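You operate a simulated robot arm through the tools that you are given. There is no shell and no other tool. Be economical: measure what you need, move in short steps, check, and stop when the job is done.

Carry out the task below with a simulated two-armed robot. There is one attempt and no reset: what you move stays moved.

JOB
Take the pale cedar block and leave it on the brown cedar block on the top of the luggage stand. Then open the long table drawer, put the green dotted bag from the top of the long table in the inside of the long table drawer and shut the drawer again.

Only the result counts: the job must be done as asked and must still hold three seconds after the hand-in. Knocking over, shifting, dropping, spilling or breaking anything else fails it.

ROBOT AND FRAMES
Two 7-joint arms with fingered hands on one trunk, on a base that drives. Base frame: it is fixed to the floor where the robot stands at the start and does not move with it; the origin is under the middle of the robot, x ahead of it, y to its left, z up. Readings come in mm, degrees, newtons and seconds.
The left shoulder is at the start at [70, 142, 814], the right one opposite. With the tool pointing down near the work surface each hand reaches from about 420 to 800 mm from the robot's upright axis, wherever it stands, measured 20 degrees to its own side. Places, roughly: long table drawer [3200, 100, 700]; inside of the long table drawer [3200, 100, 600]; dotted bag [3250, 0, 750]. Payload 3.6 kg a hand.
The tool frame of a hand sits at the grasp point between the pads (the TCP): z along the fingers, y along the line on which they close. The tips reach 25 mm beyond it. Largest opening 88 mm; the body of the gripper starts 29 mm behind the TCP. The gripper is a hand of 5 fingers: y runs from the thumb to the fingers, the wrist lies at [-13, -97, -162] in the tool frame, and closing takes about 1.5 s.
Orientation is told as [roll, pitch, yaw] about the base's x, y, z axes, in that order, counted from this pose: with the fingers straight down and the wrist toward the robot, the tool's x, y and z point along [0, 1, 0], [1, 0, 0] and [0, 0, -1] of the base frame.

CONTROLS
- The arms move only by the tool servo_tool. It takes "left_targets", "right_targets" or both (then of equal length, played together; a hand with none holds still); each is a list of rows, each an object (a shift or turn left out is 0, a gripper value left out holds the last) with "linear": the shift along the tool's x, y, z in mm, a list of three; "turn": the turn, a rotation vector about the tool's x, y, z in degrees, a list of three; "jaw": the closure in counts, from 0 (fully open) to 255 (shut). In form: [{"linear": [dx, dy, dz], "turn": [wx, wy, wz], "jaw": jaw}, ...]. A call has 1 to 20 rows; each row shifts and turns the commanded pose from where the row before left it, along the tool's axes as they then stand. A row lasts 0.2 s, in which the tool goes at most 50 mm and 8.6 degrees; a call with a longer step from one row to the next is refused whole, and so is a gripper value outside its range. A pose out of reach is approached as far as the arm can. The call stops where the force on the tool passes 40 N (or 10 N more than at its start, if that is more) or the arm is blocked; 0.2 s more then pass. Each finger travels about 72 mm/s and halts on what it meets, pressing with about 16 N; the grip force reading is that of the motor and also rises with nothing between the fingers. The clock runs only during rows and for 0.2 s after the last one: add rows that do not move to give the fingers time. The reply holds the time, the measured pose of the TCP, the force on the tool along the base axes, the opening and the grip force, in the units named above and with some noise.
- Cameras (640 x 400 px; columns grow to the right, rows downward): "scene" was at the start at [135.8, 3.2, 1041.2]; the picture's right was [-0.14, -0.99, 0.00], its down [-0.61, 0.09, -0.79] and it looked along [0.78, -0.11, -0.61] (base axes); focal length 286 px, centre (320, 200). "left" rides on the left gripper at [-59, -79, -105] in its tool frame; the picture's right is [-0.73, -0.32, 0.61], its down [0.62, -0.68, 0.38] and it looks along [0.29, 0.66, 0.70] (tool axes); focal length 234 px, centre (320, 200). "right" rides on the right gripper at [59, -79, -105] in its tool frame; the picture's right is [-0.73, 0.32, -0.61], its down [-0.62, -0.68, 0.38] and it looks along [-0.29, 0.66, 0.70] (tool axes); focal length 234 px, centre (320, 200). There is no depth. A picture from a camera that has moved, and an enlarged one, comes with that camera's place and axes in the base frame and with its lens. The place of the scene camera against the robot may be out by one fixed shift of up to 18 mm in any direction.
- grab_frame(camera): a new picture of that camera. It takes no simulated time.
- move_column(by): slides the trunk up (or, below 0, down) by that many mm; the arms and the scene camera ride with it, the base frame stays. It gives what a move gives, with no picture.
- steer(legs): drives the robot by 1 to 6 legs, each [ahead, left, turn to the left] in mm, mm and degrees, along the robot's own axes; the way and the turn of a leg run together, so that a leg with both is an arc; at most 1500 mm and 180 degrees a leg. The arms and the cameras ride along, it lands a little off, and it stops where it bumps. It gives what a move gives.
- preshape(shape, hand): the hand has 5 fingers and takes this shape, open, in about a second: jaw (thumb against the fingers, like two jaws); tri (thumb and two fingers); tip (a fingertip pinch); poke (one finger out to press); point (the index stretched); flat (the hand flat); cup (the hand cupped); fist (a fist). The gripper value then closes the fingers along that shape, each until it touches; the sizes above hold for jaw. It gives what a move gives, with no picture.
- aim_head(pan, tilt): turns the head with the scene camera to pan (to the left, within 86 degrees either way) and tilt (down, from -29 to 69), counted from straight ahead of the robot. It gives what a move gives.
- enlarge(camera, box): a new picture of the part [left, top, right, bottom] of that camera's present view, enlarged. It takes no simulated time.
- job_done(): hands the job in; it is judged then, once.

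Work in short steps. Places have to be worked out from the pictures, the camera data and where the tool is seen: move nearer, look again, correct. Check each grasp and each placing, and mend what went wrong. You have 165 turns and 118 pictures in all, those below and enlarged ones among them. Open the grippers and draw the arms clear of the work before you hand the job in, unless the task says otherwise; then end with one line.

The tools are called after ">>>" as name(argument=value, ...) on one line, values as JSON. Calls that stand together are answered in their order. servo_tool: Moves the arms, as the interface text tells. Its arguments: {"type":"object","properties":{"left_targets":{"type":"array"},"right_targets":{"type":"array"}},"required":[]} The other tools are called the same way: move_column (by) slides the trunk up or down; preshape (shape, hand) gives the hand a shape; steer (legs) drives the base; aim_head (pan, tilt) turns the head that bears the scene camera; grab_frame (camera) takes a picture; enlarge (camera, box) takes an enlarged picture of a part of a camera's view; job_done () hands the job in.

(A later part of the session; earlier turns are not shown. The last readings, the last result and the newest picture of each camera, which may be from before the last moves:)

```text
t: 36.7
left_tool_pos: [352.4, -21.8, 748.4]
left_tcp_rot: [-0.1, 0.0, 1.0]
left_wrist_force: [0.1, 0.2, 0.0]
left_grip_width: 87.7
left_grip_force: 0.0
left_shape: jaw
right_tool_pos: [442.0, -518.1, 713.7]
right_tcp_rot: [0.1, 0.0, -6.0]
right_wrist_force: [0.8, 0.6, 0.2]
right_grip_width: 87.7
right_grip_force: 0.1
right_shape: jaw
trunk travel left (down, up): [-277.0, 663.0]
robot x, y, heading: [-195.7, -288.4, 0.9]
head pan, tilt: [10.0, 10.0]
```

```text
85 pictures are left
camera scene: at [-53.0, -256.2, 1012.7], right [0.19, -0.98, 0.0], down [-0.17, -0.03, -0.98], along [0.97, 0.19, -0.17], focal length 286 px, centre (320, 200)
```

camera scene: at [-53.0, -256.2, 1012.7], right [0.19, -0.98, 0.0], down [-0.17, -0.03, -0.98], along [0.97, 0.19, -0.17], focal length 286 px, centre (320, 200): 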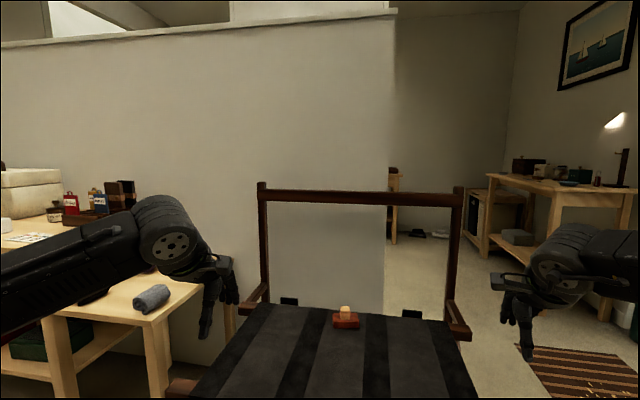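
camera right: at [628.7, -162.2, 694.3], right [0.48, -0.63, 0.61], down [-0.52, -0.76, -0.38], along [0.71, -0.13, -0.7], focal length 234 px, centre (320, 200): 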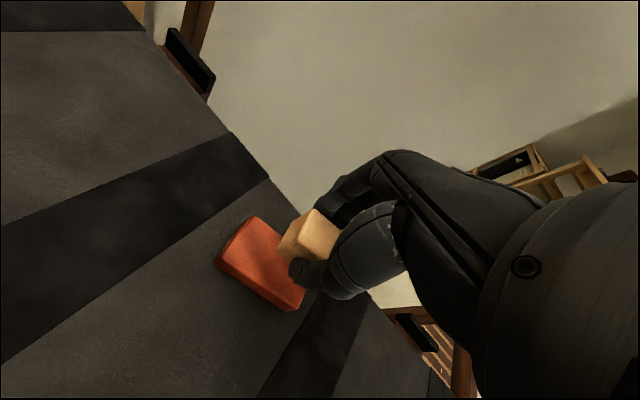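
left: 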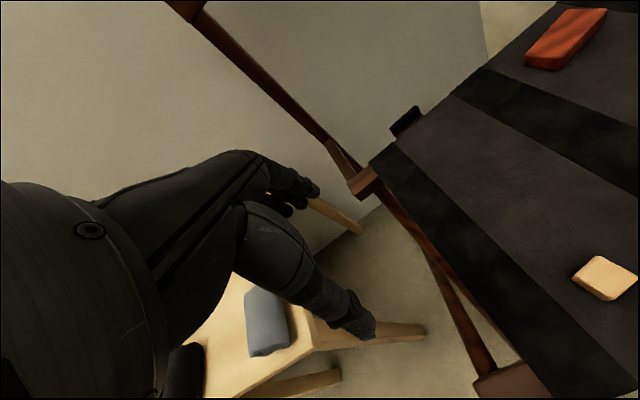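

The wall ends near [1050, -300]; stand's right end is near y=-540 and the mat starts at y≈-1010, so the lane is centred at y≈-775. I need to know how wide the robot's arms and base are; look to the sides.

>>> aim_head(pan=-70, tilt=55)

>>> grab_frame(camera="scene")

>>> aim_head(pan=70, tilt=55)

>>> grab_frame(camera="scene")

```text
t: 38.2
left_tool_pos: [351.7, -21.6, 748.1]
left_tcp_rot: [0.0, 0.0, 0.9]
left_wrist_force: [0.3, 0.4, -0.2]
left_grip_width: 87.7
left_grip_force: 0.1
left_shape: jaw
right_tool_pos: [441.1, -516.8, 713.1]
right_tcp_rot: [0.2, 0.0, -6.0]
right_wrist_force: [-0.5, -0.6, -0.5]
right_grip_width: 87.3
right_grip_force: 0.0
right_shape: jaw
trunk travel left (down, up): [-277.0, 663.0]
robot x, y, heading: [-195.1, -289.9, 0.8]
head pan, tilt: [-70.0, 55.0]
```

```text
84 pictures are left
camera scene: at [-118.5, -341.1, 944.4], right [-0.93, -0.36, 0.0], down [-0.29, 0.76, -0.57], along [0.2, -0.54, -0.82], focal length 286 px, centre (320, 200)
```

scene: 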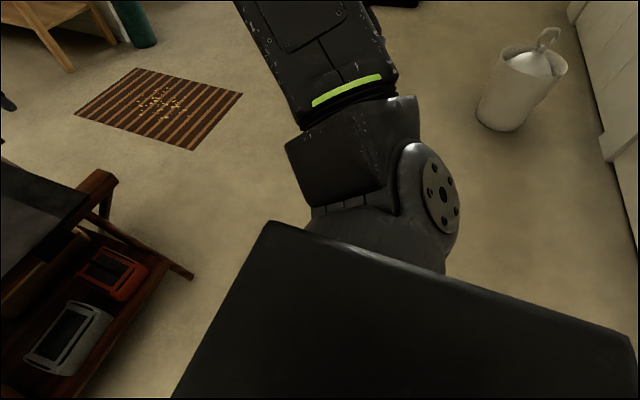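

```text
t: 40.4
left_tool_pos: [351.1, -20.9, 747.4]
left_tcp_rot: [0.0, 0.0, 1.0]
left_wrist_force: [-0.2, -0.5, 0.3]
left_grip_width: 87.6
left_grip_force: 0.2
left_shape: jaw
right_tool_pos: [441.8, -517.5, 713.0]
right_tcp_rot: [0.0, 0.0, -5.9]
right_wrist_force: [-0.1, -0.1, 0.2]
right_grip_width: 87.7
right_grip_force: 0.0
right_shape: jaw
trunk travel left (down, up): [-277.0, 663.0]
robot x, y, heading: [-195.2, -290.3, 1.0]
head pan, tilt: [70.0, 55.0]
```

```text
83 pictures are left
camera scene: at [-120.6, -205.6, 944.4], right [0.94, -0.33, 0.0], down [-0.27, -0.77, -0.57], along [0.19, 0.54, -0.82], focal length 286 px, centre (320, 200)
```

scene: 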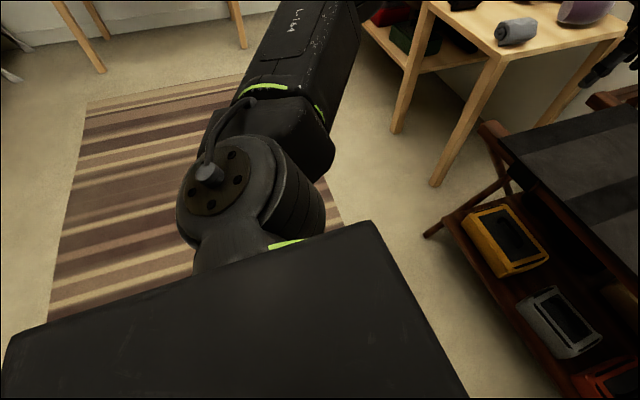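

Elbows stick out sideways a lot. I'll raise the trunk so the arms clear the stand, then look straight down to see the base footprint.

>>> move_column(by=400)

>>> aim_head(pan=-60, tilt=69)

>>> grab_frame(camera="scene")

>>> aim_head(pan=0, tilt=69)

>>> grab_frame(camera="scene")

```text
t: 44.2
left_tool_pos: [351.6, -21.0, 1147.9]
left_tcp_rot: [0.0, 0.0, 0.9]
left_wrist_force: [-0.4, 0.0, -0.2]
left_grip_width: 87.9
left_grip_force: 0.0
left_shape: jaw
right_tool_pos: [442.3, -516.4, 1113.0]
right_tcp_rot: [0.1, -0.1, -6.0]
right_wrist_force: [0.3, -0.2, -0.1]
right_grip_width: 87.9
right_grip_force: 0.1
right_shape: jaw
trunk travel left (down, up): [-677.0, 263.0]
robot x, y, heading: [-195.4, -290.1, 0.8]
head pan, tilt: [70.0, 55.0]
```

```text
t: 46.4
left_tool_pos: [352.8, -21.8, 1147.5]
left_tcp_rot: [0.0, -0.1, 0.9]
left_wrist_force: [0.2, -1.1, -0.4]
left_grip_width: 88.0
left_grip_force: 0.1
left_shape: jaw
right_tool_pos: [440.8, -517.0, 1113.3]
right_tcp_rot: [0.0, -0.1, -6.0]
right_wrist_force: [-0.9, 0.0, -0.5]
right_grip_width: 88.2
right_grip_force: 0.0
right_shape: jaw
trunk travel left (down, up): [-677.0, 263.0]
robot x, y, heading: [-198.1, -288.1, 0.6]
head pan, tilt: [-60.0, 68.8]
```

```text
82 pictures are left
camera scene: at [-115.5, -321.7, 1328.9], right [-0.86, -0.51, 0.0], down [-0.48, 0.8, -0.36], along [0.19, -0.31, -0.93], focal length 286 px, centre (320, 200)
```

scene: 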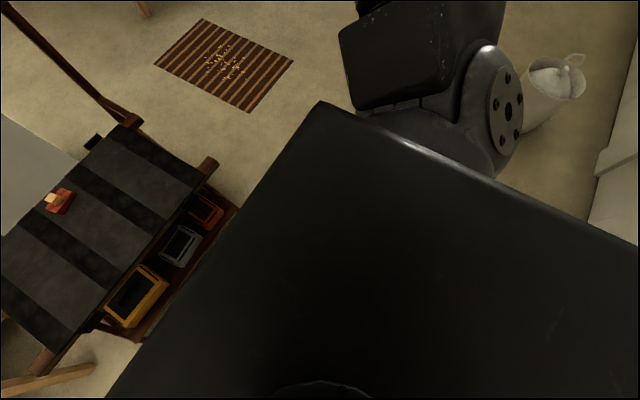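

```text
t: 47.7
left_tool_pos: [352.4, -21.7, 1146.9]
left_tcp_rot: [0.1, 0.0, 1.0]
left_wrist_force: [0.2, 0.5, 0.6]
left_grip_width: 87.7
left_grip_force: 0.0
left_shape: jaw
right_tool_pos: [442.3, -516.9, 1112.6]
right_tcp_rot: [0.1, 0.0, -6.0]
right_wrist_force: [-0.5, 0.4, -0.4]
right_grip_width: 87.8
right_grip_force: 0.0
right_shape: jaw
trunk travel left (down, up): [-677.0, 263.0]
robot x, y, heading: [-195.1, -285.8, 1.2]
head pan, tilt: [0.0, 68.8]
```

```text
81 pictures are left
camera scene: at [-88.3, -272.9, 1328.9], right [0.01, -1.0, 0.0], down [-0.93, -0.01, -0.36], along [0.36, 0.01, -0.93], focal length 286 px, centre (320, 200)
```

scene: 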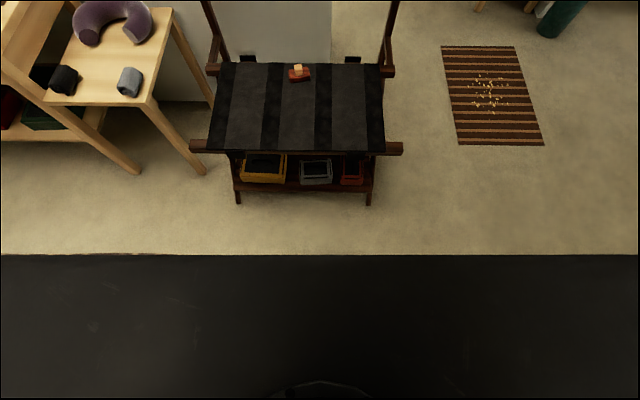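

Lane confirmed between y=-540 and y=-1010. Turn to face -y, then advance to y≈-785.

>>> steer(legs=[[0, 0, -91], [498, 0, 0]])

>>> aim_head(pan=75, tilt=40)

>>> grab_frame(camera="scene")

```text
t: 54.4
left_tool_pos: [76.2, -1336.1, 1147.8]
left_tcp_rot: [-0.1, -0.1, -89.5]
left_wrist_force: [0.0, -0.4, 0.2]
left_grip_width: 87.7
left_grip_force: 0.0
left_shape: jaw
right_tool_pos: [-419.3, -1421.7, 1114.3]
right_tcp_rot: [0.0, 0.0, -96.4]
right_wrist_force: [0.3, 0.2, 0.4]
right_grip_width: 87.9
right_grip_force: 0.1
right_shape: jaw
trunk travel left (down, up): [-677.0, 263.0]
robot x, y, heading: [-188.2, -783.6, -89.4]
head pan, tilt: [0.0, 68.8]
```

```text
t: 55.9
left_tool_pos: [77.8, -1336.0, 1148.7]
left_tcp_rot: [0.0, 0.0, -89.5]
left_wrist_force: [-0.3, 0.9, -0.1]
left_grip_width: 87.7
left_grip_force: 0.0
left_shape: jaw
right_tool_pos: [-419.4, -1421.9, 1113.4]
right_tcp_rot: [0.1, -0.1, -96.4]
right_wrist_force: [0.2, 0.1, -0.3]
right_grip_width: 87.8
right_grip_force: 0.1
right_shape: jaw
trunk travel left (down, up): [-677.0, 263.0]
robot x, y, heading: [-191.1, -788.9, -89.2]
head pan, tilt: [75.0, 40.0]
```

```text
80 pictures are left
camera scene: at [-105.6, -843.2, 1365.0], right [-0.25, -0.97, 0.0], down [-0.62, 0.16, -0.77], along [0.74, -0.19, -0.64], focal length 286 px, centre (320, 200)
```

scene: 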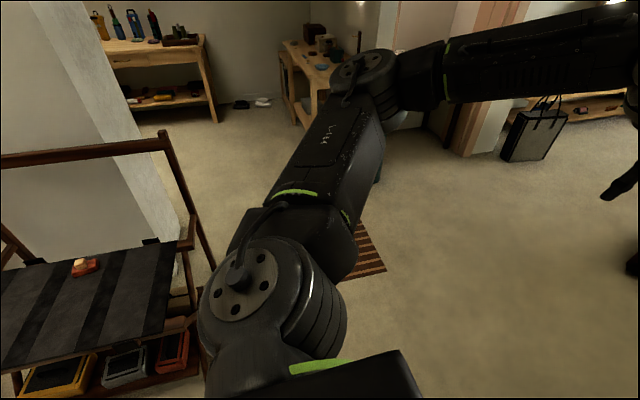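

The long table is visible beyond, right front corner about [3130, -450]. Drive sideways (+x) along the lane in two legs to x≈1450.

>>> steer(legs=[[0, 820, -0.6], [0, 820, 0]])

>>> grab_frame(camera="scene")

```text
t: 59.5
left_tool_pos: [785.8, -1304.5, 1148.5]
left_tcp_rot: [0.0, 0.0, -81.6]
left_wrist_force: [-0.5, 0.0, 0.4]
left_grip_width: 87.8
left_grip_force: 0.0
left_shape: jaw
right_tool_pos: [306.6, -1459.4, 1113.3]
right_tcp_rot: [0.2, 0.0, -88.5]
right_wrist_force: [-0.1, 0.3, -0.1]
right_grip_width: 87.9
right_grip_force: 0.1
right_shape: jaw
trunk travel left (down, up): [-677.0, 263.0]
robot x, y, heading: [447.7, -797.9, -81.6]
head pan, tilt: [75.0, 40.0]
stopped in leg 1: the robot was blocked; the commanded pose is now the measured one
```

```text
79 pictures are left
camera scene: at [540.3, -841.3, 1365.1], right [-0.11, -0.99, 0.0], down [-0.64, 0.07, -0.77], along [0.76, -0.09, -0.64], focal length 286 px, centre (320, 200)
```

scene: 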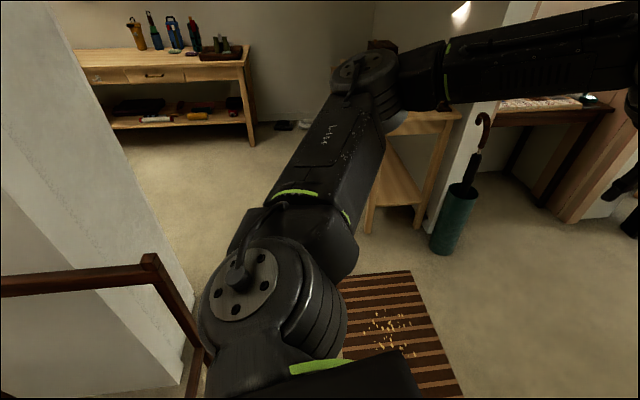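

The base bumped (rear side, likely the stand's foot/rail end). Back off gently and inspect the stand.

>>> steer(legs=[[0, -250, 0], [60, 0, -8]])

>>> aim_head(pan=86, tilt=50)

>>> grab_frame(camera="scene")

```text
t: 61.9
left_tool_pos: [475.4, -1440.5, 1148.9]
left_tcp_rot: [0.0, -0.1, -89.3]
left_wrist_force: [-0.1, -0.5, 1.1]
left_grip_width: 87.9
left_grip_force: 0.0
left_shape: jaw
right_tool_pos: [-19.2, -1527.5, 1114.6]
right_tcp_rot: [0.2, -0.1, -96.2]
right_wrist_force: [-0.6, 0.1, -0.5]
right_grip_width: 88.0
right_grip_force: 0.0
right_shape: jaw
trunk travel left (down, up): [-677.0, 263.0]
robot x, y, heading: [209.8, -890.9, -89.2]
head pan, tilt: [75.0, 40.0]
```

```text
t: 62.6
left_tool_pos: [474.9, -1443.7, 1148.2]
left_tcp_rot: [0.0, 0.2, -89.4]
left_wrist_force: [0.1, -0.3, 0.0]
left_grip_width: 87.8
left_grip_force: 0.0
left_shape: jaw
right_tool_pos: [-20.5, -1528.9, 1112.3]
right_tcp_rot: [0.2, 0.1, -96.2]
right_wrist_force: [-0.2, -0.5, 1.5]
right_grip_width: 87.8
right_grip_force: 0.0
right_shape: jaw
trunk travel left (down, up): [-677.0, 263.0]
robot x, y, heading: [205.8, -891.8, -89.5]
head pan, tilt: [85.9, 50.0]
```

```text
78 pictures are left
camera scene: at [286.8, -933.6, 1350.9], right [-0.06, -1.0, 0.0], down [-0.76, 0.05, -0.64], along [0.64, -0.04, -0.77], focal length 286 px, centre (320, 200)
```

scene: 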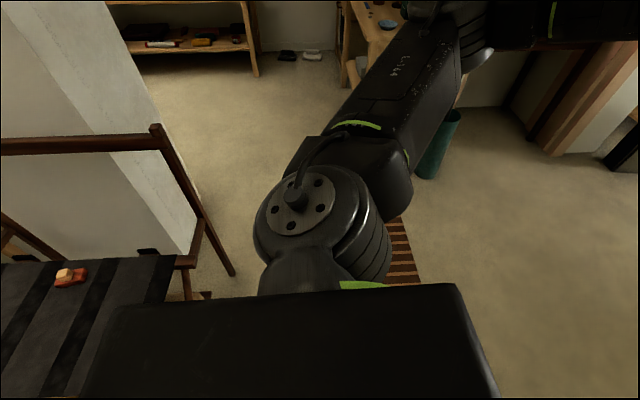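

The stand and stack look unmoved. I'll take y≈-850 for more clearance and drive in shorter legs, checking.

>>> steer(legs=[[-37, 0, -0.5], [0, 400, 0]])

```text
t: 65.6
left_tool_pos: [872.7, -1401.5, 1148.4]
left_tcp_rot: [0.0, 0.1, -89.4]
left_wrist_force: [0.1, 0.0, 0.1]
left_grip_width: 87.9
left_grip_force: 0.1
left_shape: jaw
right_tool_pos: [376.4, -1489.8, 1112.6]
right_tcp_rot: [0.1, 0.0, -96.4]
right_wrist_force: [0.0, 0.3, -0.3]
right_grip_width: 87.6
right_grip_force: 0.1
right_shape: jaw
trunk travel left (down, up): [-677.0, 263.0]
robot x, y, heading: [605.9, -851.1, -89.5]
head pan, tilt: [85.9, 50.0]
```

No contact. Continue in 400 mm legs.

>>> steer(legs=[[0, 400, -0.5]])

>>> grab_frame(camera="scene")

```text
t: 68.0
left_tool_pos: [1265.7, -1401.5, 1148.0]
left_tcp_rot: [0.0, 0.0, -89.9]
left_wrist_force: [0.0, 0.7, -0.1]
left_grip_width: 87.8
left_grip_force: 0.0
left_shape: jaw
right_tool_pos: [769.8, -1484.8, 1112.7]
right_tcp_rot: [0.1, 0.0, -96.8]
right_wrist_force: [0.1, 0.4, 0.1]
right_grip_width: 88.1
right_grip_force: 0.1
right_shape: jaw
trunk travel left (down, up): [-677.0, 263.0]
robot x, y, heading: [1006.8, -849.6, -89.8]
head pan, tilt: [85.9, 50.0]
```

```text
77 pictures are left
camera scene: at [1081.4, -891.1, 1350.9], right [-0.07, -1.0, 0.0], down [-0.76, 0.05, -0.64], along [0.64, -0.04, -0.77], focal length 286 px, centre (320, 200)
```

scene: 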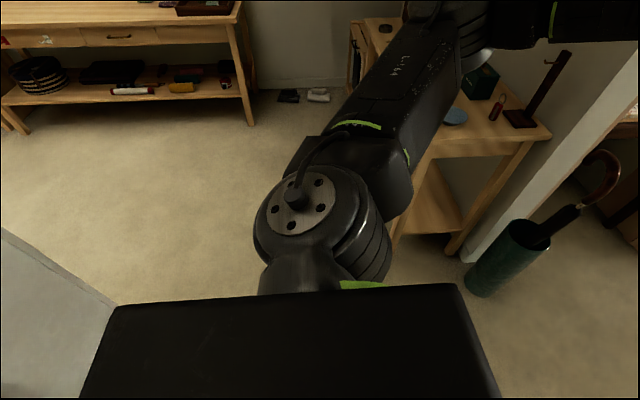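

Clear so far. Continue to x≈1500, then back to y≈-700 before turning to face the long table.

>>> steer(legs=[[0, 490, 0], [-150, 0, 0]])

>>> steer(legs=[[0, 0, 90]])

>>> aim_head(pan=15, tilt=30)

>>> grab_frame(camera="scene")

```text
t: 71.9
left_tool_pos: [1752.2, -1250.0, 1146.9]
left_tcp_rot: [0.0, 0.1, -89.8]
left_wrist_force: [0.6, -0.6, -0.8]
left_grip_width: 87.9
left_grip_force: 0.0
left_shape: jaw
right_tool_pos: [1255.1, -1334.5, 1112.2]
right_tcp_rot: [0.1, 0.2, -96.7]
right_wrist_force: [0.0, -0.3, -0.6]
right_grip_width: 87.8
right_grip_force: 0.0
right_shape: jaw
trunk travel left (down, up): [-677.0, 263.0]
robot x, y, heading: [1492.8, -701.5, -89.4]
head pan, tilt: [85.9, 50.0]
```

```text
t: 76.2
left_tool_pos: [2026.9, -412.2, 1147.4]
left_tcp_rot: [0.0, 0.0, 3.0]
left_wrist_force: [-0.8, 0.1, 0.2]
left_grip_width: 88.3
left_grip_force: 0.0
left_shape: jaw
right_tool_pos: [2133.9, -903.9, 1112.2]
right_tcp_rot: [0.1, 0.0, -3.9]
right_wrist_force: [0.2, 0.5, -0.1]
right_grip_width: 88.0
right_grip_force: 0.1
right_shape: jaw
trunk travel left (down, up): [-677.0, 263.0]
robot x, y, heading: [1491.9, -702.4, 3.1]
head pan, tilt: [85.9, 50.0]
```

```text
t: 77.7
left_tool_pos: [2026.0, -411.5, 1148.1]
left_tcp_rot: [0.1, 0.0, 3.0]
left_wrist_force: [-0.4, -0.2, -0.8]
left_grip_width: 87.8
left_grip_force: 0.0
left_shape: jaw
right_tool_pos: [2134.3, -903.4, 1112.3]
right_tcp_rot: [0.2, 0.0, -4.0]
right_wrist_force: [0.2, 0.3, 0.1]
right_grip_width: 87.8
right_grip_force: 0.1
right_shape: jaw
trunk travel left (down, up): [-677.0, 263.0]
robot x, y, heading: [1489.9, -701.5, 3.0]
head pan, tilt: [15.0, 30.0]
```

```text
76 pictures are left
camera scene: at [1626.2, -653.1, 1380.4], right [0.31, -0.95, 0.0], down [-0.48, -0.16, -0.87], along [0.82, 0.27, -0.5], focal length 286 px, centre (320, 200)
```

scene: 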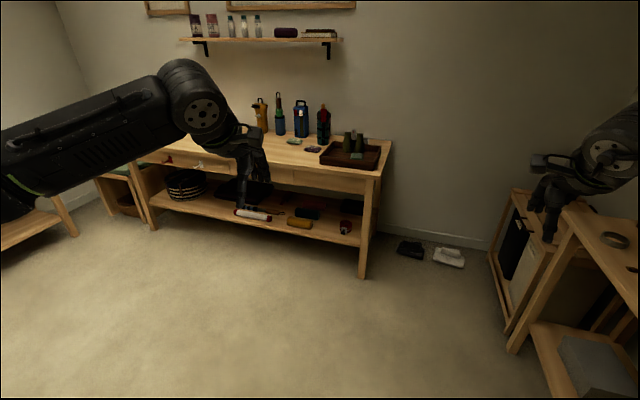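

Past the wall, the long table's front is at x≈3010, y from -490 to 1240. Drive to about (2150, 100), facing it.

>>> steer(legs=[[0, 0, -3], [660, 800, 0]])

>>> aim_head(pan=0, tilt=35)

>>> grab_frame(camera="scene")

```text
t: 83.5
left_tool_pos: [2688.1, 388.5, 1148.8]
left_tcp_rot: [0.0, 0.0, 0.3]
left_wrist_force: [-0.1, 0.3, -0.4]
left_grip_width: 88.0
left_grip_force: 0.1
left_shape: jaw
right_tool_pos: [2775.2, -107.5, 1113.0]
right_tcp_rot: [0.0, 0.0, -6.5]
right_wrist_force: [-0.7, 0.0, 0.5]
right_grip_width: 88.0
right_grip_force: 0.0
right_shape: jaw
trunk travel left (down, up): [-677.0, 263.0]
robot x, y, heading: [2138.3, 123.1, 0.5]
head pan, tilt: [15.0, 30.0]
```

```text
t: 84.3
left_tool_pos: [2689.1, 389.0, 1147.8]
left_tcp_rot: [0.0, 0.0, 0.3]
left_wrist_force: [0.5, 0.5, 0.4]
left_grip_width: 88.1
left_grip_force: 0.0
left_shape: jaw
right_tool_pos: [2774.5, -107.1, 1112.4]
right_tcp_rot: [0.1, 0.1, -6.6]
right_wrist_force: [0.6, 0.0, -0.1]
right_grip_width: 87.9
right_grip_force: 0.1
right_shape: jaw
trunk travel left (down, up): [-677.0, 263.0]
robot x, y, heading: [2138.5, 129.3, 0.3]
head pan, tilt: [0.0, 35.0]
```

```text
75 pictures are left
camera scene: at [2278.5, 142.6, 1372.6], right [0.01, -1.0, 0.0], down [-0.57, 0.0, -0.82], along [0.82, 0.01, -0.57], focal length 286 px, centre (320, 200)
```

scene: 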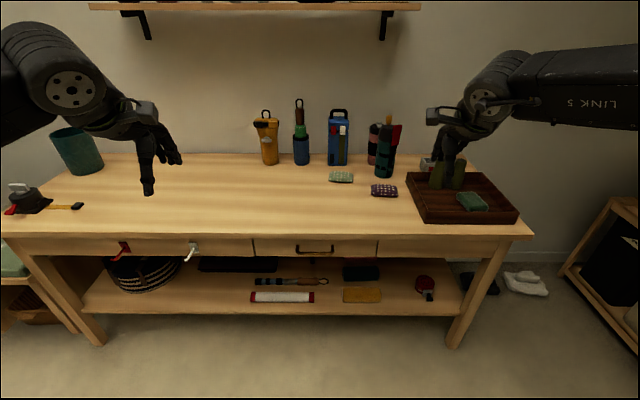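

The drawer with a black handle is in the middle. Enlarge to identify the green dotted bag and the handle.

>>> enlarge(camera="scene", box=[310, 150, 438, 230])

>>> enlarge(camera="scene", box=[240, 220, 400, 320])

>>> enlarge(camera="scene", box=[410, 160, 538, 240])

```text
5.00 times, centred on (374, 190) of scene
camera zoom: at [2278.5, 142.6, 1372.6], right [0.01, -1.0, 0.0], down [-0.57, 0.0, -0.82], along [0.82, 0.01, -0.57], focal length 1433 px, centre (50, 250)
```

zoom: 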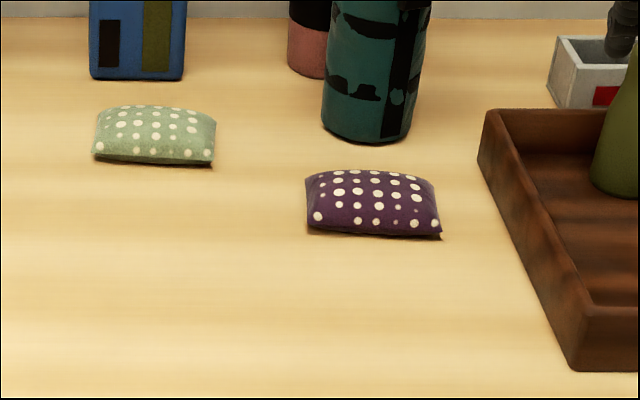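

```text
4.00 times, centred on (320, 270) of scene
camera zoom: at [2278.5, 142.6, 1372.6], right [0.01, -1.0, 0.0], down [-0.57, 0.0, -0.82], along [0.82, 0.01, -0.57], focal length 1146 px, centre (320, -80)
```

zoom: 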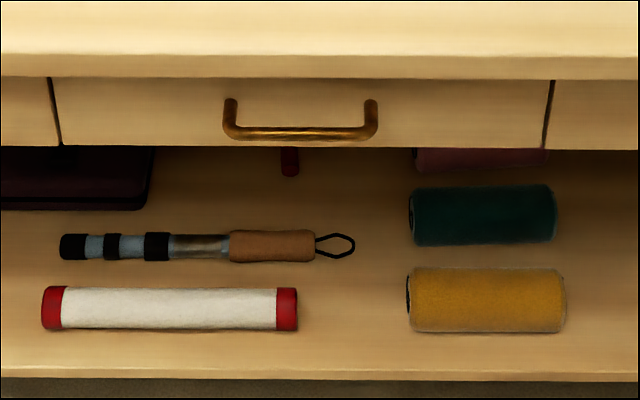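

```text
5.00 times, centred on (474, 200) of scene
camera zoom: at [2278.5, 142.6, 1372.6], right [0.01, -1.0, 0.0], down [-0.57, 0.0, -0.82], along [0.82, 0.01, -0.57], focal length 1433 px, centre (-450, 200)
```

zoom: 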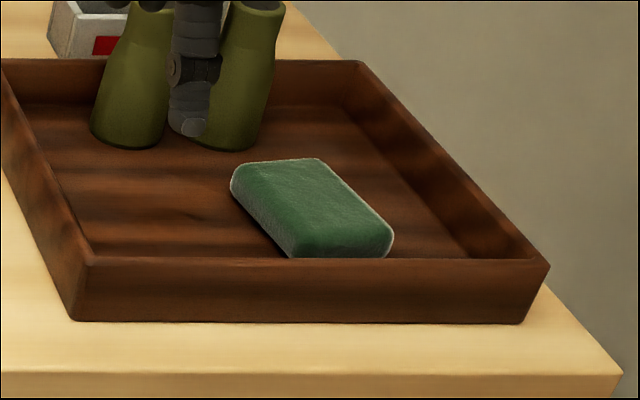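

The green dotted bag is at about [3365, 50], handle bar near [2985, 150, 659]. Plan: fetch the bag first with the right hand, then back off and pull the drawer with the left. Drive closer and lower the trunk 200 mm.

>>> steer(legs=[[430, 170, 0]])

>>> move_column(by=-200)

>>> grab_frame(camera="scene")

>>> grab_frame(camera="right")

```text
t: 87.0
left_tool_pos: [3110.7, 554.3, 1148.1]
left_tcp_rot: [0.0, -0.1, 0.0]
left_wrist_force: [0.5, 0.4, 0.4]
left_grip_width: 88.1
left_grip_force: 0.0
left_shape: jaw
right_tool_pos: [3192.9, 57.9, 1112.0]
right_tcp_rot: [0.0, 0.1, -6.9]
right_wrist_force: [-0.3, 0.3, 0.2]
right_grip_width: 87.5
right_grip_force: 0.2
right_shape: jaw
trunk travel left (down, up): [-677.0, 263.0]
robot x, y, heading: [2561.5, 290.3, 0.1]
head pan, tilt: [0.0, 35.0]
```

```text
t: 89.2
left_tool_pos: [3110.7, 554.5, 948.4]
left_tcp_rot: [0.0, 0.0, 0.0]
left_wrist_force: [0.4, 0.7, 0.5]
left_grip_width: 88.1
left_grip_force: 0.0
left_shape: jaw
right_tool_pos: [3193.5, 58.7, 912.8]
right_tcp_rot: [0.0, 0.0, -6.9]
right_wrist_force: [-0.2, -0.7, -0.1]
right_grip_width: 88.0
right_grip_force: 0.0
right_shape: jaw
trunk travel left (down, up): [-477.0, 463.0]
robot x, y, heading: [2558.8, 293.3, 0.0]
head pan, tilt: [0.0, 35.0]
```

```text
71 pictures are left
camera scene: at [2698.5, 310.4, 1172.6], right [0.0, -1.0, 0.0], down [-0.57, 0.0, -0.82], along [0.82, 0.0, -0.57], focal length 286 px, centre (320, 200)
```

scene: 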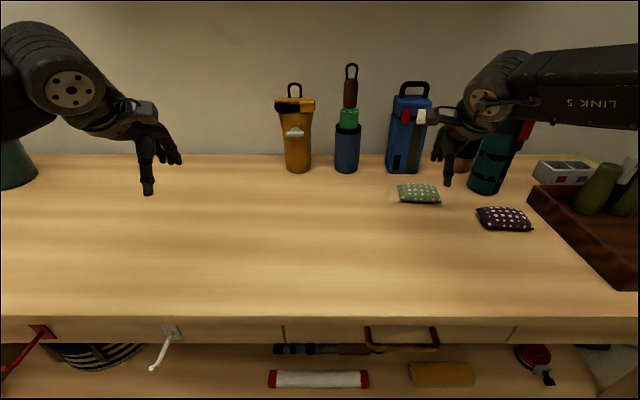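

```text
70 pictures are left
camera right: at [3121.5, 124.8, 1017.2], right [0.23, -0.76, 0.61], down [-0.75, -0.54, -0.38], along [0.62, -0.36, -0.7], focal length 234 px, centre (320, 200)
```

right: 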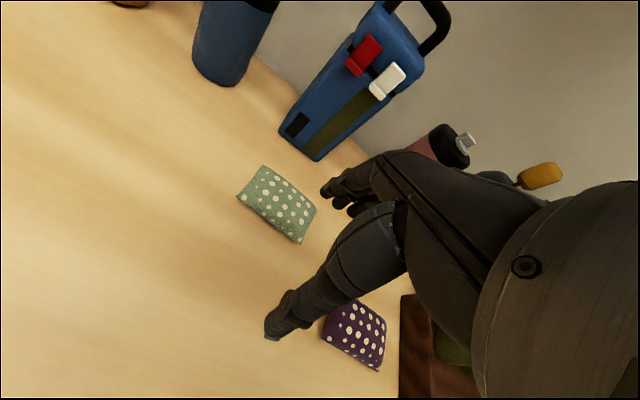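

Wrist-camera ray puts the bag around [3290, 53] with z≈780, about 91x62 mm, yaw ≈ -6° — matching the hand's. Move over it at z≈862 and re-measure.

>>> servo_tool(right_targets=[{"linear": [3.6, 45, 10]}, {"linear": [3.6, 45, 10]}, {"linear": [0, 0, 30]}, {}, {}])

>>> grab_frame(camera="right")

>>> grab_frame(camera="scene")

```text
t: 90.4
left_tool_pos: [3110.4, 554.5, 948.3]
left_tcp_rot: [0.0, 0.0, 0.0]
left_wrist_force: [0.3, 0.0, 1.0]
left_grip_width: 87.7
left_grip_force: 0.1
left_shape: jaw
right_tool_pos: [3256.2, 42.1, 860.5]
right_tcp_rot: [0.3, -0.1, -6.9]
right_wrist_force: [0.0, 0.2, -0.1]
right_grip_width: 87.8
right_grip_force: 0.1
right_shape: jaw
right hand out of reach, approached as far as the arm can: row 2
trunk travel left (down, up): [-477.0, 463.0]
robot x, y, heading: [2557.3, 293.9, 0.3]
head pan, tilt: [0.0, 35.0]
```

```text
69 pictures are left
camera right: at [3184.1, 109.9, 964.6], right [0.23, -0.76, 0.61], down [-0.75, -0.54, -0.39], along [0.62, -0.36, -0.7], focal length 234 px, centre (320, 200)
```

right: 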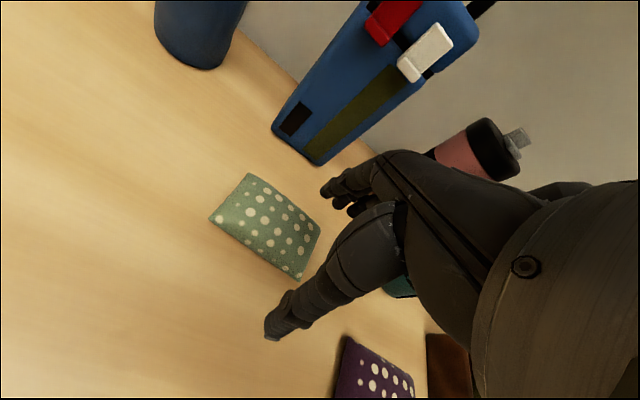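

```text
68 pictures are left
camera scene: at [2698.8, 310.5, 1172.6], right [0.0, -1.0, 0.0], down [-0.57, 0.0, -0.82], along [0.82, 0.0, -0.57], focal length 286 px, centre (320, 200)
```

scene: 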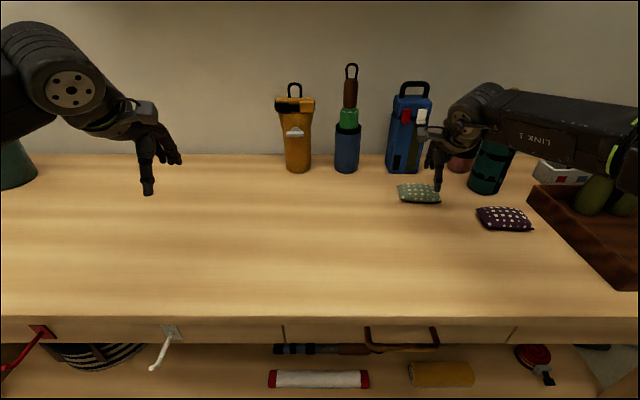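

Re-triangulated: bag near [3286, 57, 778]. The arm is at its outer reach, so pull the hand back 70 mm and drive 100 mm ahead.

>>> servo_tool(right_targets=[{"linear": [5, -35, 0]}, {"linear": [5, -35, 0]}, {}])

>>> steer(legs=[[100, 0, 0]])

```text
t: 91.2
left_tool_pos: [3110.3, 555.0, 948.5]
left_tcp_rot: [0.0, 0.0, 0.0]
left_wrist_force: [-0.1, 0.3, -0.4]
left_grip_width: 88.3
left_grip_force: 0.1
left_shape: jaw
right_tool_pos: [3189.0, 62.9, 858.5]
right_tcp_rot: [0.1, 0.1, -6.9]
right_wrist_force: [-0.3, 0.3, 0.1]
right_grip_width: 87.9
right_grip_force: 0.0
right_shape: jaw
trunk travel left (down, up): [-477.0, 463.0]
robot x, y, heading: [2557.5, 290.3, 0.3]
head pan, tilt: [0.0, 35.0]
```

```text
t: 92.3
left_tool_pos: [3212.2, 555.4, 947.3]
left_tcp_rot: [0.0, 0.0, 0.1]
left_wrist_force: [0.5, 0.3, 0.4]
left_grip_width: 88.0
left_grip_force: 0.1
left_shape: jaw
right_tool_pos: [3290.0, 64.1, 858.8]
right_tcp_rot: [0.2, 0.1, -6.9]
right_wrist_force: [0.1, 0.2, -0.3]
right_grip_width: 87.7
right_grip_force: 0.1
right_shape: jaw
trunk travel left (down, up): [-477.0, 463.0]
robot x, y, heading: [2663.4, 297.1, 0.1]
head pan, tilt: [0.0, 35.0]
```

Hand is now above the bag. Lower 30 mm, shift slightly right, and look.

>>> servo_tool(right_targets=[{"linear": [-4, -2, 15]}, {"linear": [-3, -2, 15]}, {}])

>>> grab_frame(camera="right")

```text
t: 93.1
left_tool_pos: [3210.7, 555.7, 948.8]
left_tcp_rot: [0.0, 0.0, 0.1]
left_wrist_force: [0.6, -0.4, 0.1]
left_grip_width: 87.9
left_grip_force: 0.1
left_shape: jaw
right_tool_pos: [3284.6, 56.2, 830.7]
right_tcp_rot: [0.2, 0.0, -6.7]
right_wrist_force: [-0.8, 0.7, 0.2]
right_grip_width: 87.9
right_grip_force: 0.2
right_shape: jaw
trunk travel left (down, up): [-477.0, 463.0]
robot x, y, heading: [2659.1, 294.8, 0.1]
head pan, tilt: [0.0, 35.0]
```

```text
67 pictures are left
camera right: at [3213.7, 123.9, 934.4], right [0.23, -0.76, 0.61], down [-0.75, -0.54, -0.38], along [0.62, -0.36, -0.7], focal length 234 px, centre (320, 200)
```

right: 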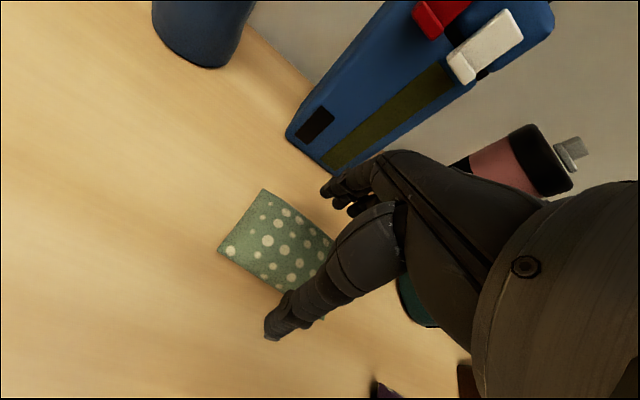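

Bag centre ray implies [3290–3302, 58–67] depending on height. Shift ~[+12, +5] and lower 30 mm, then re-measure.

>>> servo_tool(right_targets=[{"linear": [3, 6, 10]}, {"linear": [3, 6, 10]}, {"linear": [0, 0, 10]}, {}])

>>> grab_frame(camera="right")

>>> enlarge(camera="scene", box=[360, 110, 520, 210])

```text
t: 94.1
left_tool_pos: [3211.1, 556.8, 947.2]
left_tcp_rot: [0.0, -0.1, 0.1]
left_wrist_force: [0.1, 0.3, -0.1]
left_grip_width: 87.7
left_grip_force: 0.2
left_shape: jaw
right_tool_pos: [3298.8, 61.7, 798.1]
right_tcp_rot: [0.1, 0.0, -6.7]
right_wrist_force: [0.3, -0.5, 0.1]
right_grip_width: 87.8
right_grip_force: 0.0
right_shape: jaw
trunk travel left (down, up): [-477.0, 463.0]
robot x, y, heading: [2661.9, 295.7, -0.1]
head pan, tilt: [0.0, 35.0]
```

```text
66 pictures are left
camera right: at [3226.1, 129.0, 903.1], right [0.23, -0.76, 0.61], down [-0.75, -0.54, -0.38], along [0.62, -0.36, -0.7], focal length 234 px, centre (320, 200)
```

right: 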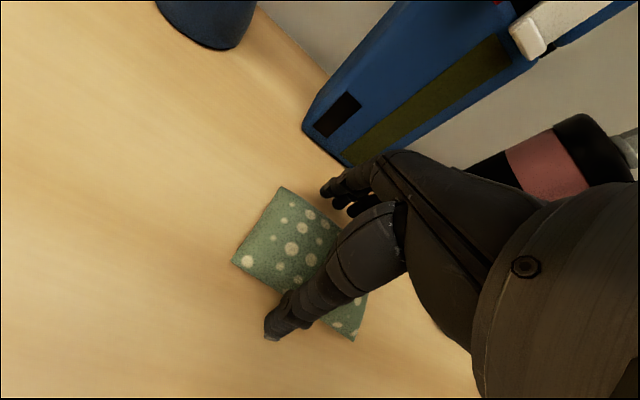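

```text
4.00 times, centred on (440, 160) of scene
camera zoom: at [2799.5, 311.0, 1172.6], right [0.0, -1.0, 0.0], down [-0.57, 0.0, -0.82], along [0.82, 0.0, -0.57], focal length 1146 px, centre (-160, 360)
```

zoom: 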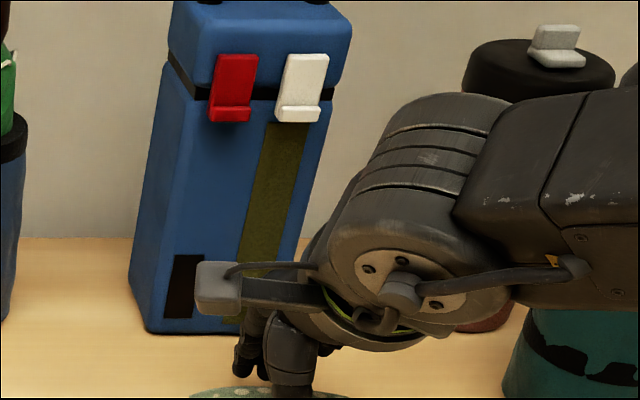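

With all four corners used, the measurements agree: bag centre ≈[3303, 40], surface z≈760. Correct by [+4, -21] and lower 20 mm.

>>> servo_tool(right_targets=[{"linear": [-10, 3, 0]}, {"linear": [-10, 3, 5]}, {"linear": [0, 0, 13]}, {}])

>>> grab_frame(camera="right")

>>> enlarge(camera="scene", box=[380, 150, 508, 230])

```text
t: 95.1
left_tool_pos: [3208.2, 555.9, 950.6]
left_tcp_rot: [0.0, -0.2, 0.1]
left_wrist_force: [0.2, -0.6, -0.2]
left_grip_width: 87.6
left_grip_force: 0.0
left_shape: jaw
right_tool_pos: [3300.2, 41.3, 785.9]
right_tcp_rot: [0.1, -0.2, -6.8]
right_wrist_force: [-2.8, -0.6, 12.5]
right_grip_width: 87.2
right_grip_force: 0.0
right_shape: jaw
trunk travel left (down, up): [-477.0, 463.0]
robot x, y, heading: [2664.1, 295.0, 0.0]
head pan, tilt: [0.0, 35.0]
```

```text
64 pictures are left
camera right: at [3228.0, 107.8, 888.1], right [0.23, -0.76, 0.61], down [-0.75, -0.54, -0.39], along [0.62, -0.36, -0.69], focal length 234 px, centre (320, 200)
```

right: 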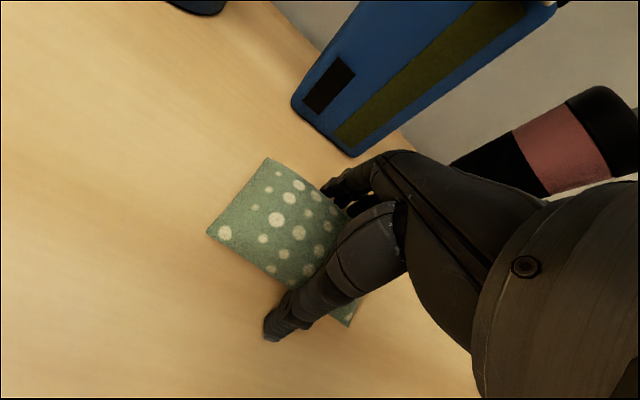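

```text
5.00 times, centred on (444, 190) of scene
camera zoom: at [2797.4, 311.5, 1173.1], right [0.0, -1.0, 0.0], down [-0.57, 0.0, -0.82], along [0.82, 0.0, -0.57], focal length 1433 px, centre (-300, 250)
```

zoom: 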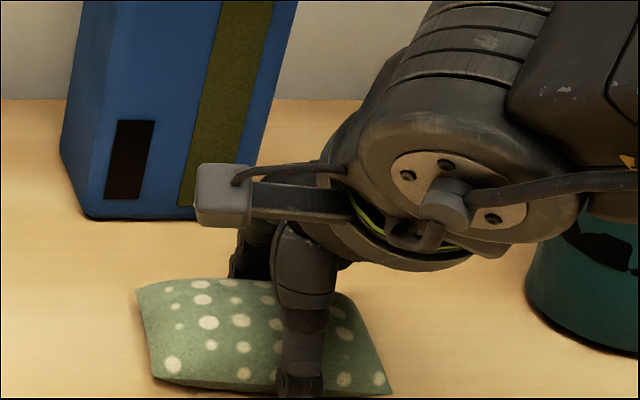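

Contact at tip z≈761 with the tips outside the bag's edges, so the table top is z≈760 and the bag is straddled. Raise 4 mm and close.

>>> servo_tool(right_targets=[{"linear": [0, 2, -4]}, {"jaw": 100}, {"jaw": 255}, {}, {}, {}, {}, {}, {}])

>>> grab_frame(camera="right")

```text
t: 97.1
left_tool_pos: [3211.1, 555.6, 948.1]
left_tcp_rot: [0.0, 0.1, 0.1]
left_wrist_force: [-0.7, -0.5, 0.3]
left_grip_width: 88.2
left_grip_force: 0.1
left_shape: jaw
right_tool_pos: [3302.1, 41.5, 786.0]
right_tcp_rot: [0.1, 0.0, -6.8]
right_wrist_force: [1.4, -0.1, 1.9]
right_grip_width: 58.4
right_grip_force: 15.9
right_shape: jaw
trunk travel left (down, up): [-477.0, 463.0]
robot x, y, heading: [2664.3, 291.7, 0.1]
head pan, tilt: [0.0, 35.0]
```

```text
62 pictures are left
camera right: at [3231.1, 107.4, 890.0], right [0.23, -0.76, 0.61], down [-0.75, -0.54, -0.38], along [0.62, -0.36, -0.7], focal length 234 px, centre (320, 200)
```

right: 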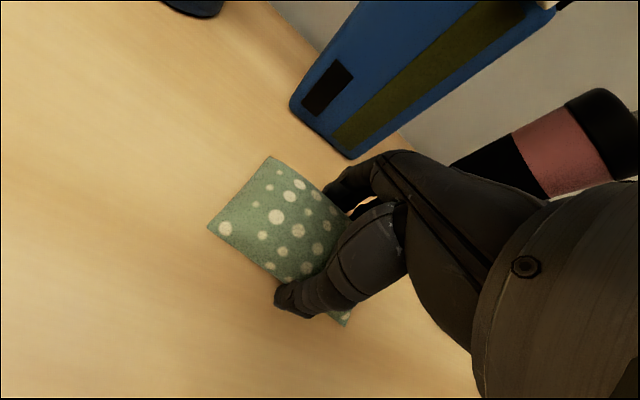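

Gripped at 58 mm with 16 N. Lift slowly and check.

>>> servo_tool(right_targets=[{"linear": [0, 0, -10]}, {"linear": [0, 0, -20]}, {"linear": [0, 0, -30]}, {"linear": [0, 0, -30]}, {}])

>>> grab_frame(camera="right")

>>> enlarge(camera="scene", box=[360, 110, 520, 210])

```text
t: 98.3
left_tool_pos: [3210.3, 555.6, 948.2]
left_tcp_rot: [0.0, 0.0, 0.1]
left_wrist_force: [-0.5, -0.6, 0.0]
left_grip_width: 87.9
left_grip_force: 0.0
left_shape: jaw
right_tool_pos: [3304.1, 41.2, 875.6]
right_tcp_rot: [0.1, 0.0, -6.8]
right_wrist_force: [0.0, -0.1, -0.1]
right_grip_width: 57.8
right_grip_force: 16.4
right_shape: jaw
trunk travel left (down, up): [-477.0, 463.0]
robot x, y, heading: [2662.0, 294.5, 0.2]
head pan, tilt: [0.0, 35.0]
```

```text
61 pictures are left
camera right: at [3232.6, 108.1, 979.3], right [0.23, -0.76, 0.61], down [-0.75, -0.54, -0.38], along [0.62, -0.36, -0.7], focal length 234 px, centre (320, 200)
```

right: 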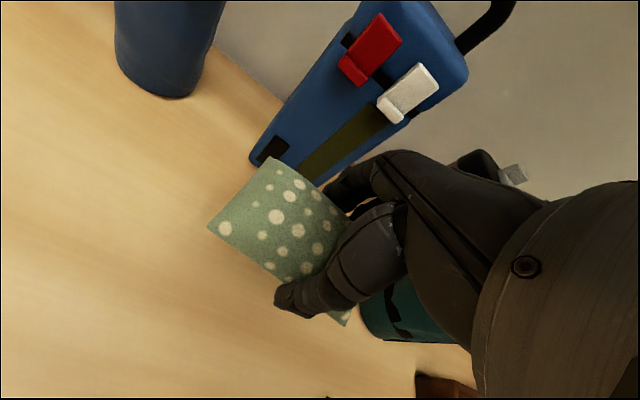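

```text
4.00 times, centred on (440, 160) of scene
camera zoom: at [2799.9, 310.7, 1172.5], right [0.0, -1.0, 0.0], down [-0.57, 0.0, -0.82], along [0.82, 0.0, -0.57], focal length 1146 px, centre (-160, 360)
```

zoom: 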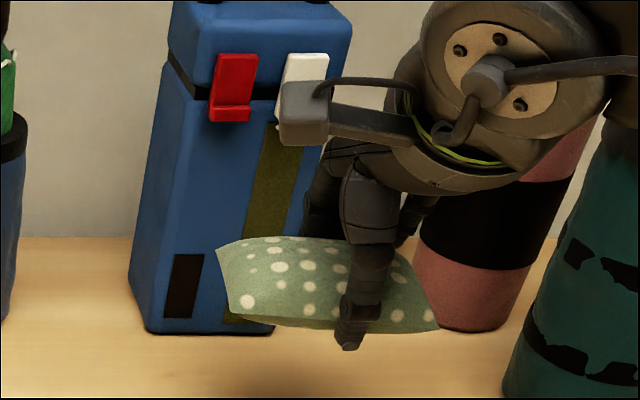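

The bag is held securely. Back straight off the table, then shift right to face the drawer handle (≈[2950, 154, 699]) with the left hand.

>>> steer(legs=[[-400, 0, 0], [0, -280, 0]])

>>> aim_head(pan=5, tilt=35)

>>> grab_frame(camera="scene")

```text
t: 102.4
left_tool_pos: [2807.1, 273.9, 947.5]
left_tcp_rot: [0.0, 0.0, 0.1]
left_wrist_force: [0.6, -0.5, -1.0]
left_grip_width: 87.9
left_grip_force: 0.0
left_shape: jaw
right_tool_pos: [2899.1, -242.2, 875.1]
right_tcp_rot: [0.1, 0.0, -6.9]
right_wrist_force: [-0.2, -0.2, 0.2]
right_grip_width: 57.9
right_grip_force: 15.7
right_shape: jaw
trunk travel left (down, up): [-477.0, 463.0]
robot x, y, heading: [2257.7, 12.2, 0.0]
head pan, tilt: [0.0, 35.0]
```

```text
t: 103.0
left_tool_pos: [2807.2, 273.1, 947.0]
left_tcp_rot: [0.0, 0.1, 0.2]
left_wrist_force: [-0.5, 0.6, -0.3]
left_grip_width: 87.9
left_grip_force: 0.0
left_shape: jaw
right_tool_pos: [2900.3, -241.0, 874.7]
right_tcp_rot: [0.1, -0.1, -6.8]
right_wrist_force: [-0.2, -0.3, 0.2]
right_grip_width: 57.8
right_grip_force: 16.2
right_shape: jaw
trunk travel left (down, up): [-477.0, 463.0]
robot x, y, heading: [2255.9, 10.6, 0.2]
head pan, tilt: [5.0, 35.0]
```

```text
59 pictures are left
camera scene: at [2395.6, 36.6, 1172.6], right [0.09, -1.0, 0.0], down [-0.57, -0.05, -0.82], along [0.82, 0.07, -0.57], focal length 286 px, centre (320, 200)
```

scene: 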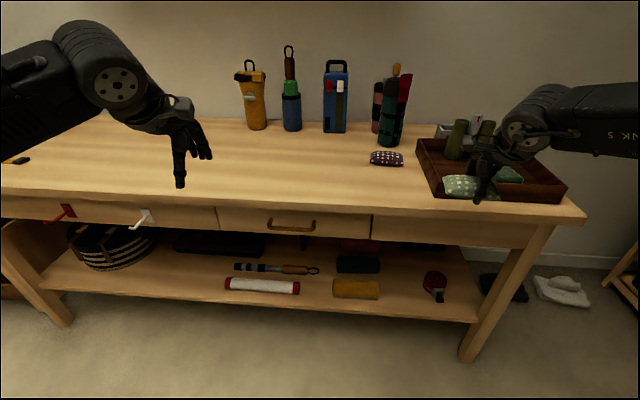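

Bag still in hand. Pull the right hand back, and pitch the left hand forward about 70° toward a horizontal grip.

>>> servo_tool(right_targets=[{"linear": [-10, -40, 0]}, {"linear": [-10, -40, 0]}, {"linear": [-10, -40, 0]}, {"linear": [0, -20, 0]}, {}, {}, {}, {}, {}, {}], left_targets=[{"turn": [-8, 0, 0]}, {"turn": [-8, 0, 0]}, {"turn": [-8, 0, 0]}, {"turn": [-8, 0, 0]}, {"turn": [-8, 0, 0]}, {"turn": [-8, 0, 0]}, {"turn": [-8, 0, 0]}, {"turn": [-8, 0, 0]}, {"turn": [-6, 0, 0]}, {}])

```text
t: 105.2
left_tool_pos: [2807.8, 273.8, 948.3]
left_tcp_rot: [-0.1, -70.0, 0.0]
left_wrist_force: [-0.7, 0.5, 0.6]
left_grip_width: 87.9
left_grip_force: 0.1
left_shape: jaw
right_tool_pos: [2756.7, -251.2, 874.1]
right_tcp_rot: [0.1, 0.0, -6.8]
right_wrist_force: [0.2, -0.4, -1.1]
right_grip_width: 57.6
right_grip_force: 15.8
right_shape: jaw
trunk travel left (down, up): [-477.0, 463.0]
robot x, y, heading: [2256.1, 11.9, 0.2]
head pan, tilt: [5.0, 35.0]
```

Pitch -70° reached. Lower the trunk 230 mm to bring the left hand near the handle height, preclose the hand to ~45 mm, and look.

>>> move_column(by=-230)

>>> servo_tool(left_targets=[{"linear": [-40, 0, 0], "jaw": 120}, {"linear": [-40, 0, 0]}, {"linear": [-30, 0, 0]}, {}, {}])

>>> grab_frame(camera="left")

>>> grab_frame(camera="scene")

```text
t: 107.7
left_tool_pos: [2807.8, 274.4, 719.2]
left_tcp_rot: [0.1, -70.0, 0.0]
left_wrist_force: [0.2, 0.1, -0.2]
left_grip_width: 87.8
left_grip_force: 0.0
left_shape: jaw
right_tool_pos: [2757.9, -251.2, 645.6]
right_tcp_rot: [0.1, 0.0, -6.9]
right_wrist_force: [0.1, 0.0, 0.4]
right_grip_width: 57.8
right_grip_force: 15.4
right_shape: jaw
trunk travel left (down, up): [-247.0, 693.0]
robot x, y, heading: [2259.3, 11.3, 0.0]
head pan, tilt: [5.0, 35.0]
```

```text
t: 108.9
left_tool_pos: [2806.5, 165.3, 719.2]
left_tcp_rot: [0.1, -70.0, 0.1]
left_wrist_force: [0.0, -0.3, -0.7]
left_grip_width: 46.7
left_grip_force: 0.0
left_shape: jaw
right_tool_pos: [2757.5, -251.7, 645.7]
right_tcp_rot: [0.0, 0.0, -6.8]
right_wrist_force: [0.7, 0.3, 0.0]
right_grip_width: 57.6
right_grip_force: 15.6
right_shape: jaw
trunk travel left (down, up): [-247.0, 693.0]
robot x, y, heading: [2258.7, 12.5, 0.2]
head pan, tilt: [5.0, 35.0]
```

```text
58 pictures are left
camera left: at [2680.5, 105.3, 681.4], right [0.46, -0.72, -0.51], down [0.13, 0.62, -0.77], along [0.88, 0.29, 0.38], focal length 234 px, centre (320, 200)
```

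left: 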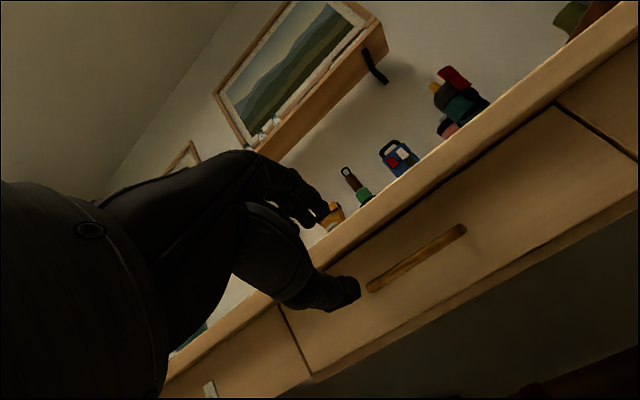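

```text
57 pictures are left
camera scene: at [2395.4, 36.6, 942.6], right [0.09, -1.0, 0.0], down [-0.57, -0.05, -0.82], along [0.82, 0.07, -0.57], focal length 286 px, centre (320, 200)
```

scene: 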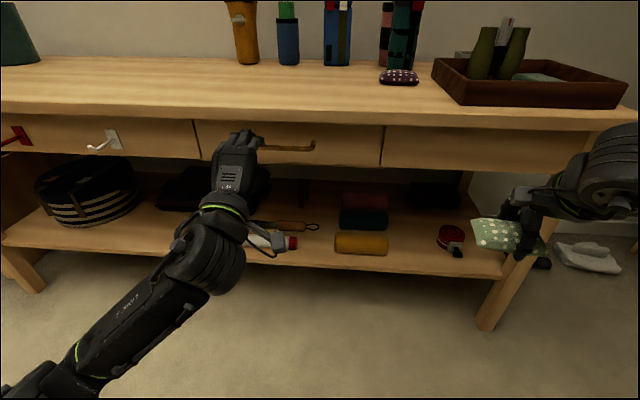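

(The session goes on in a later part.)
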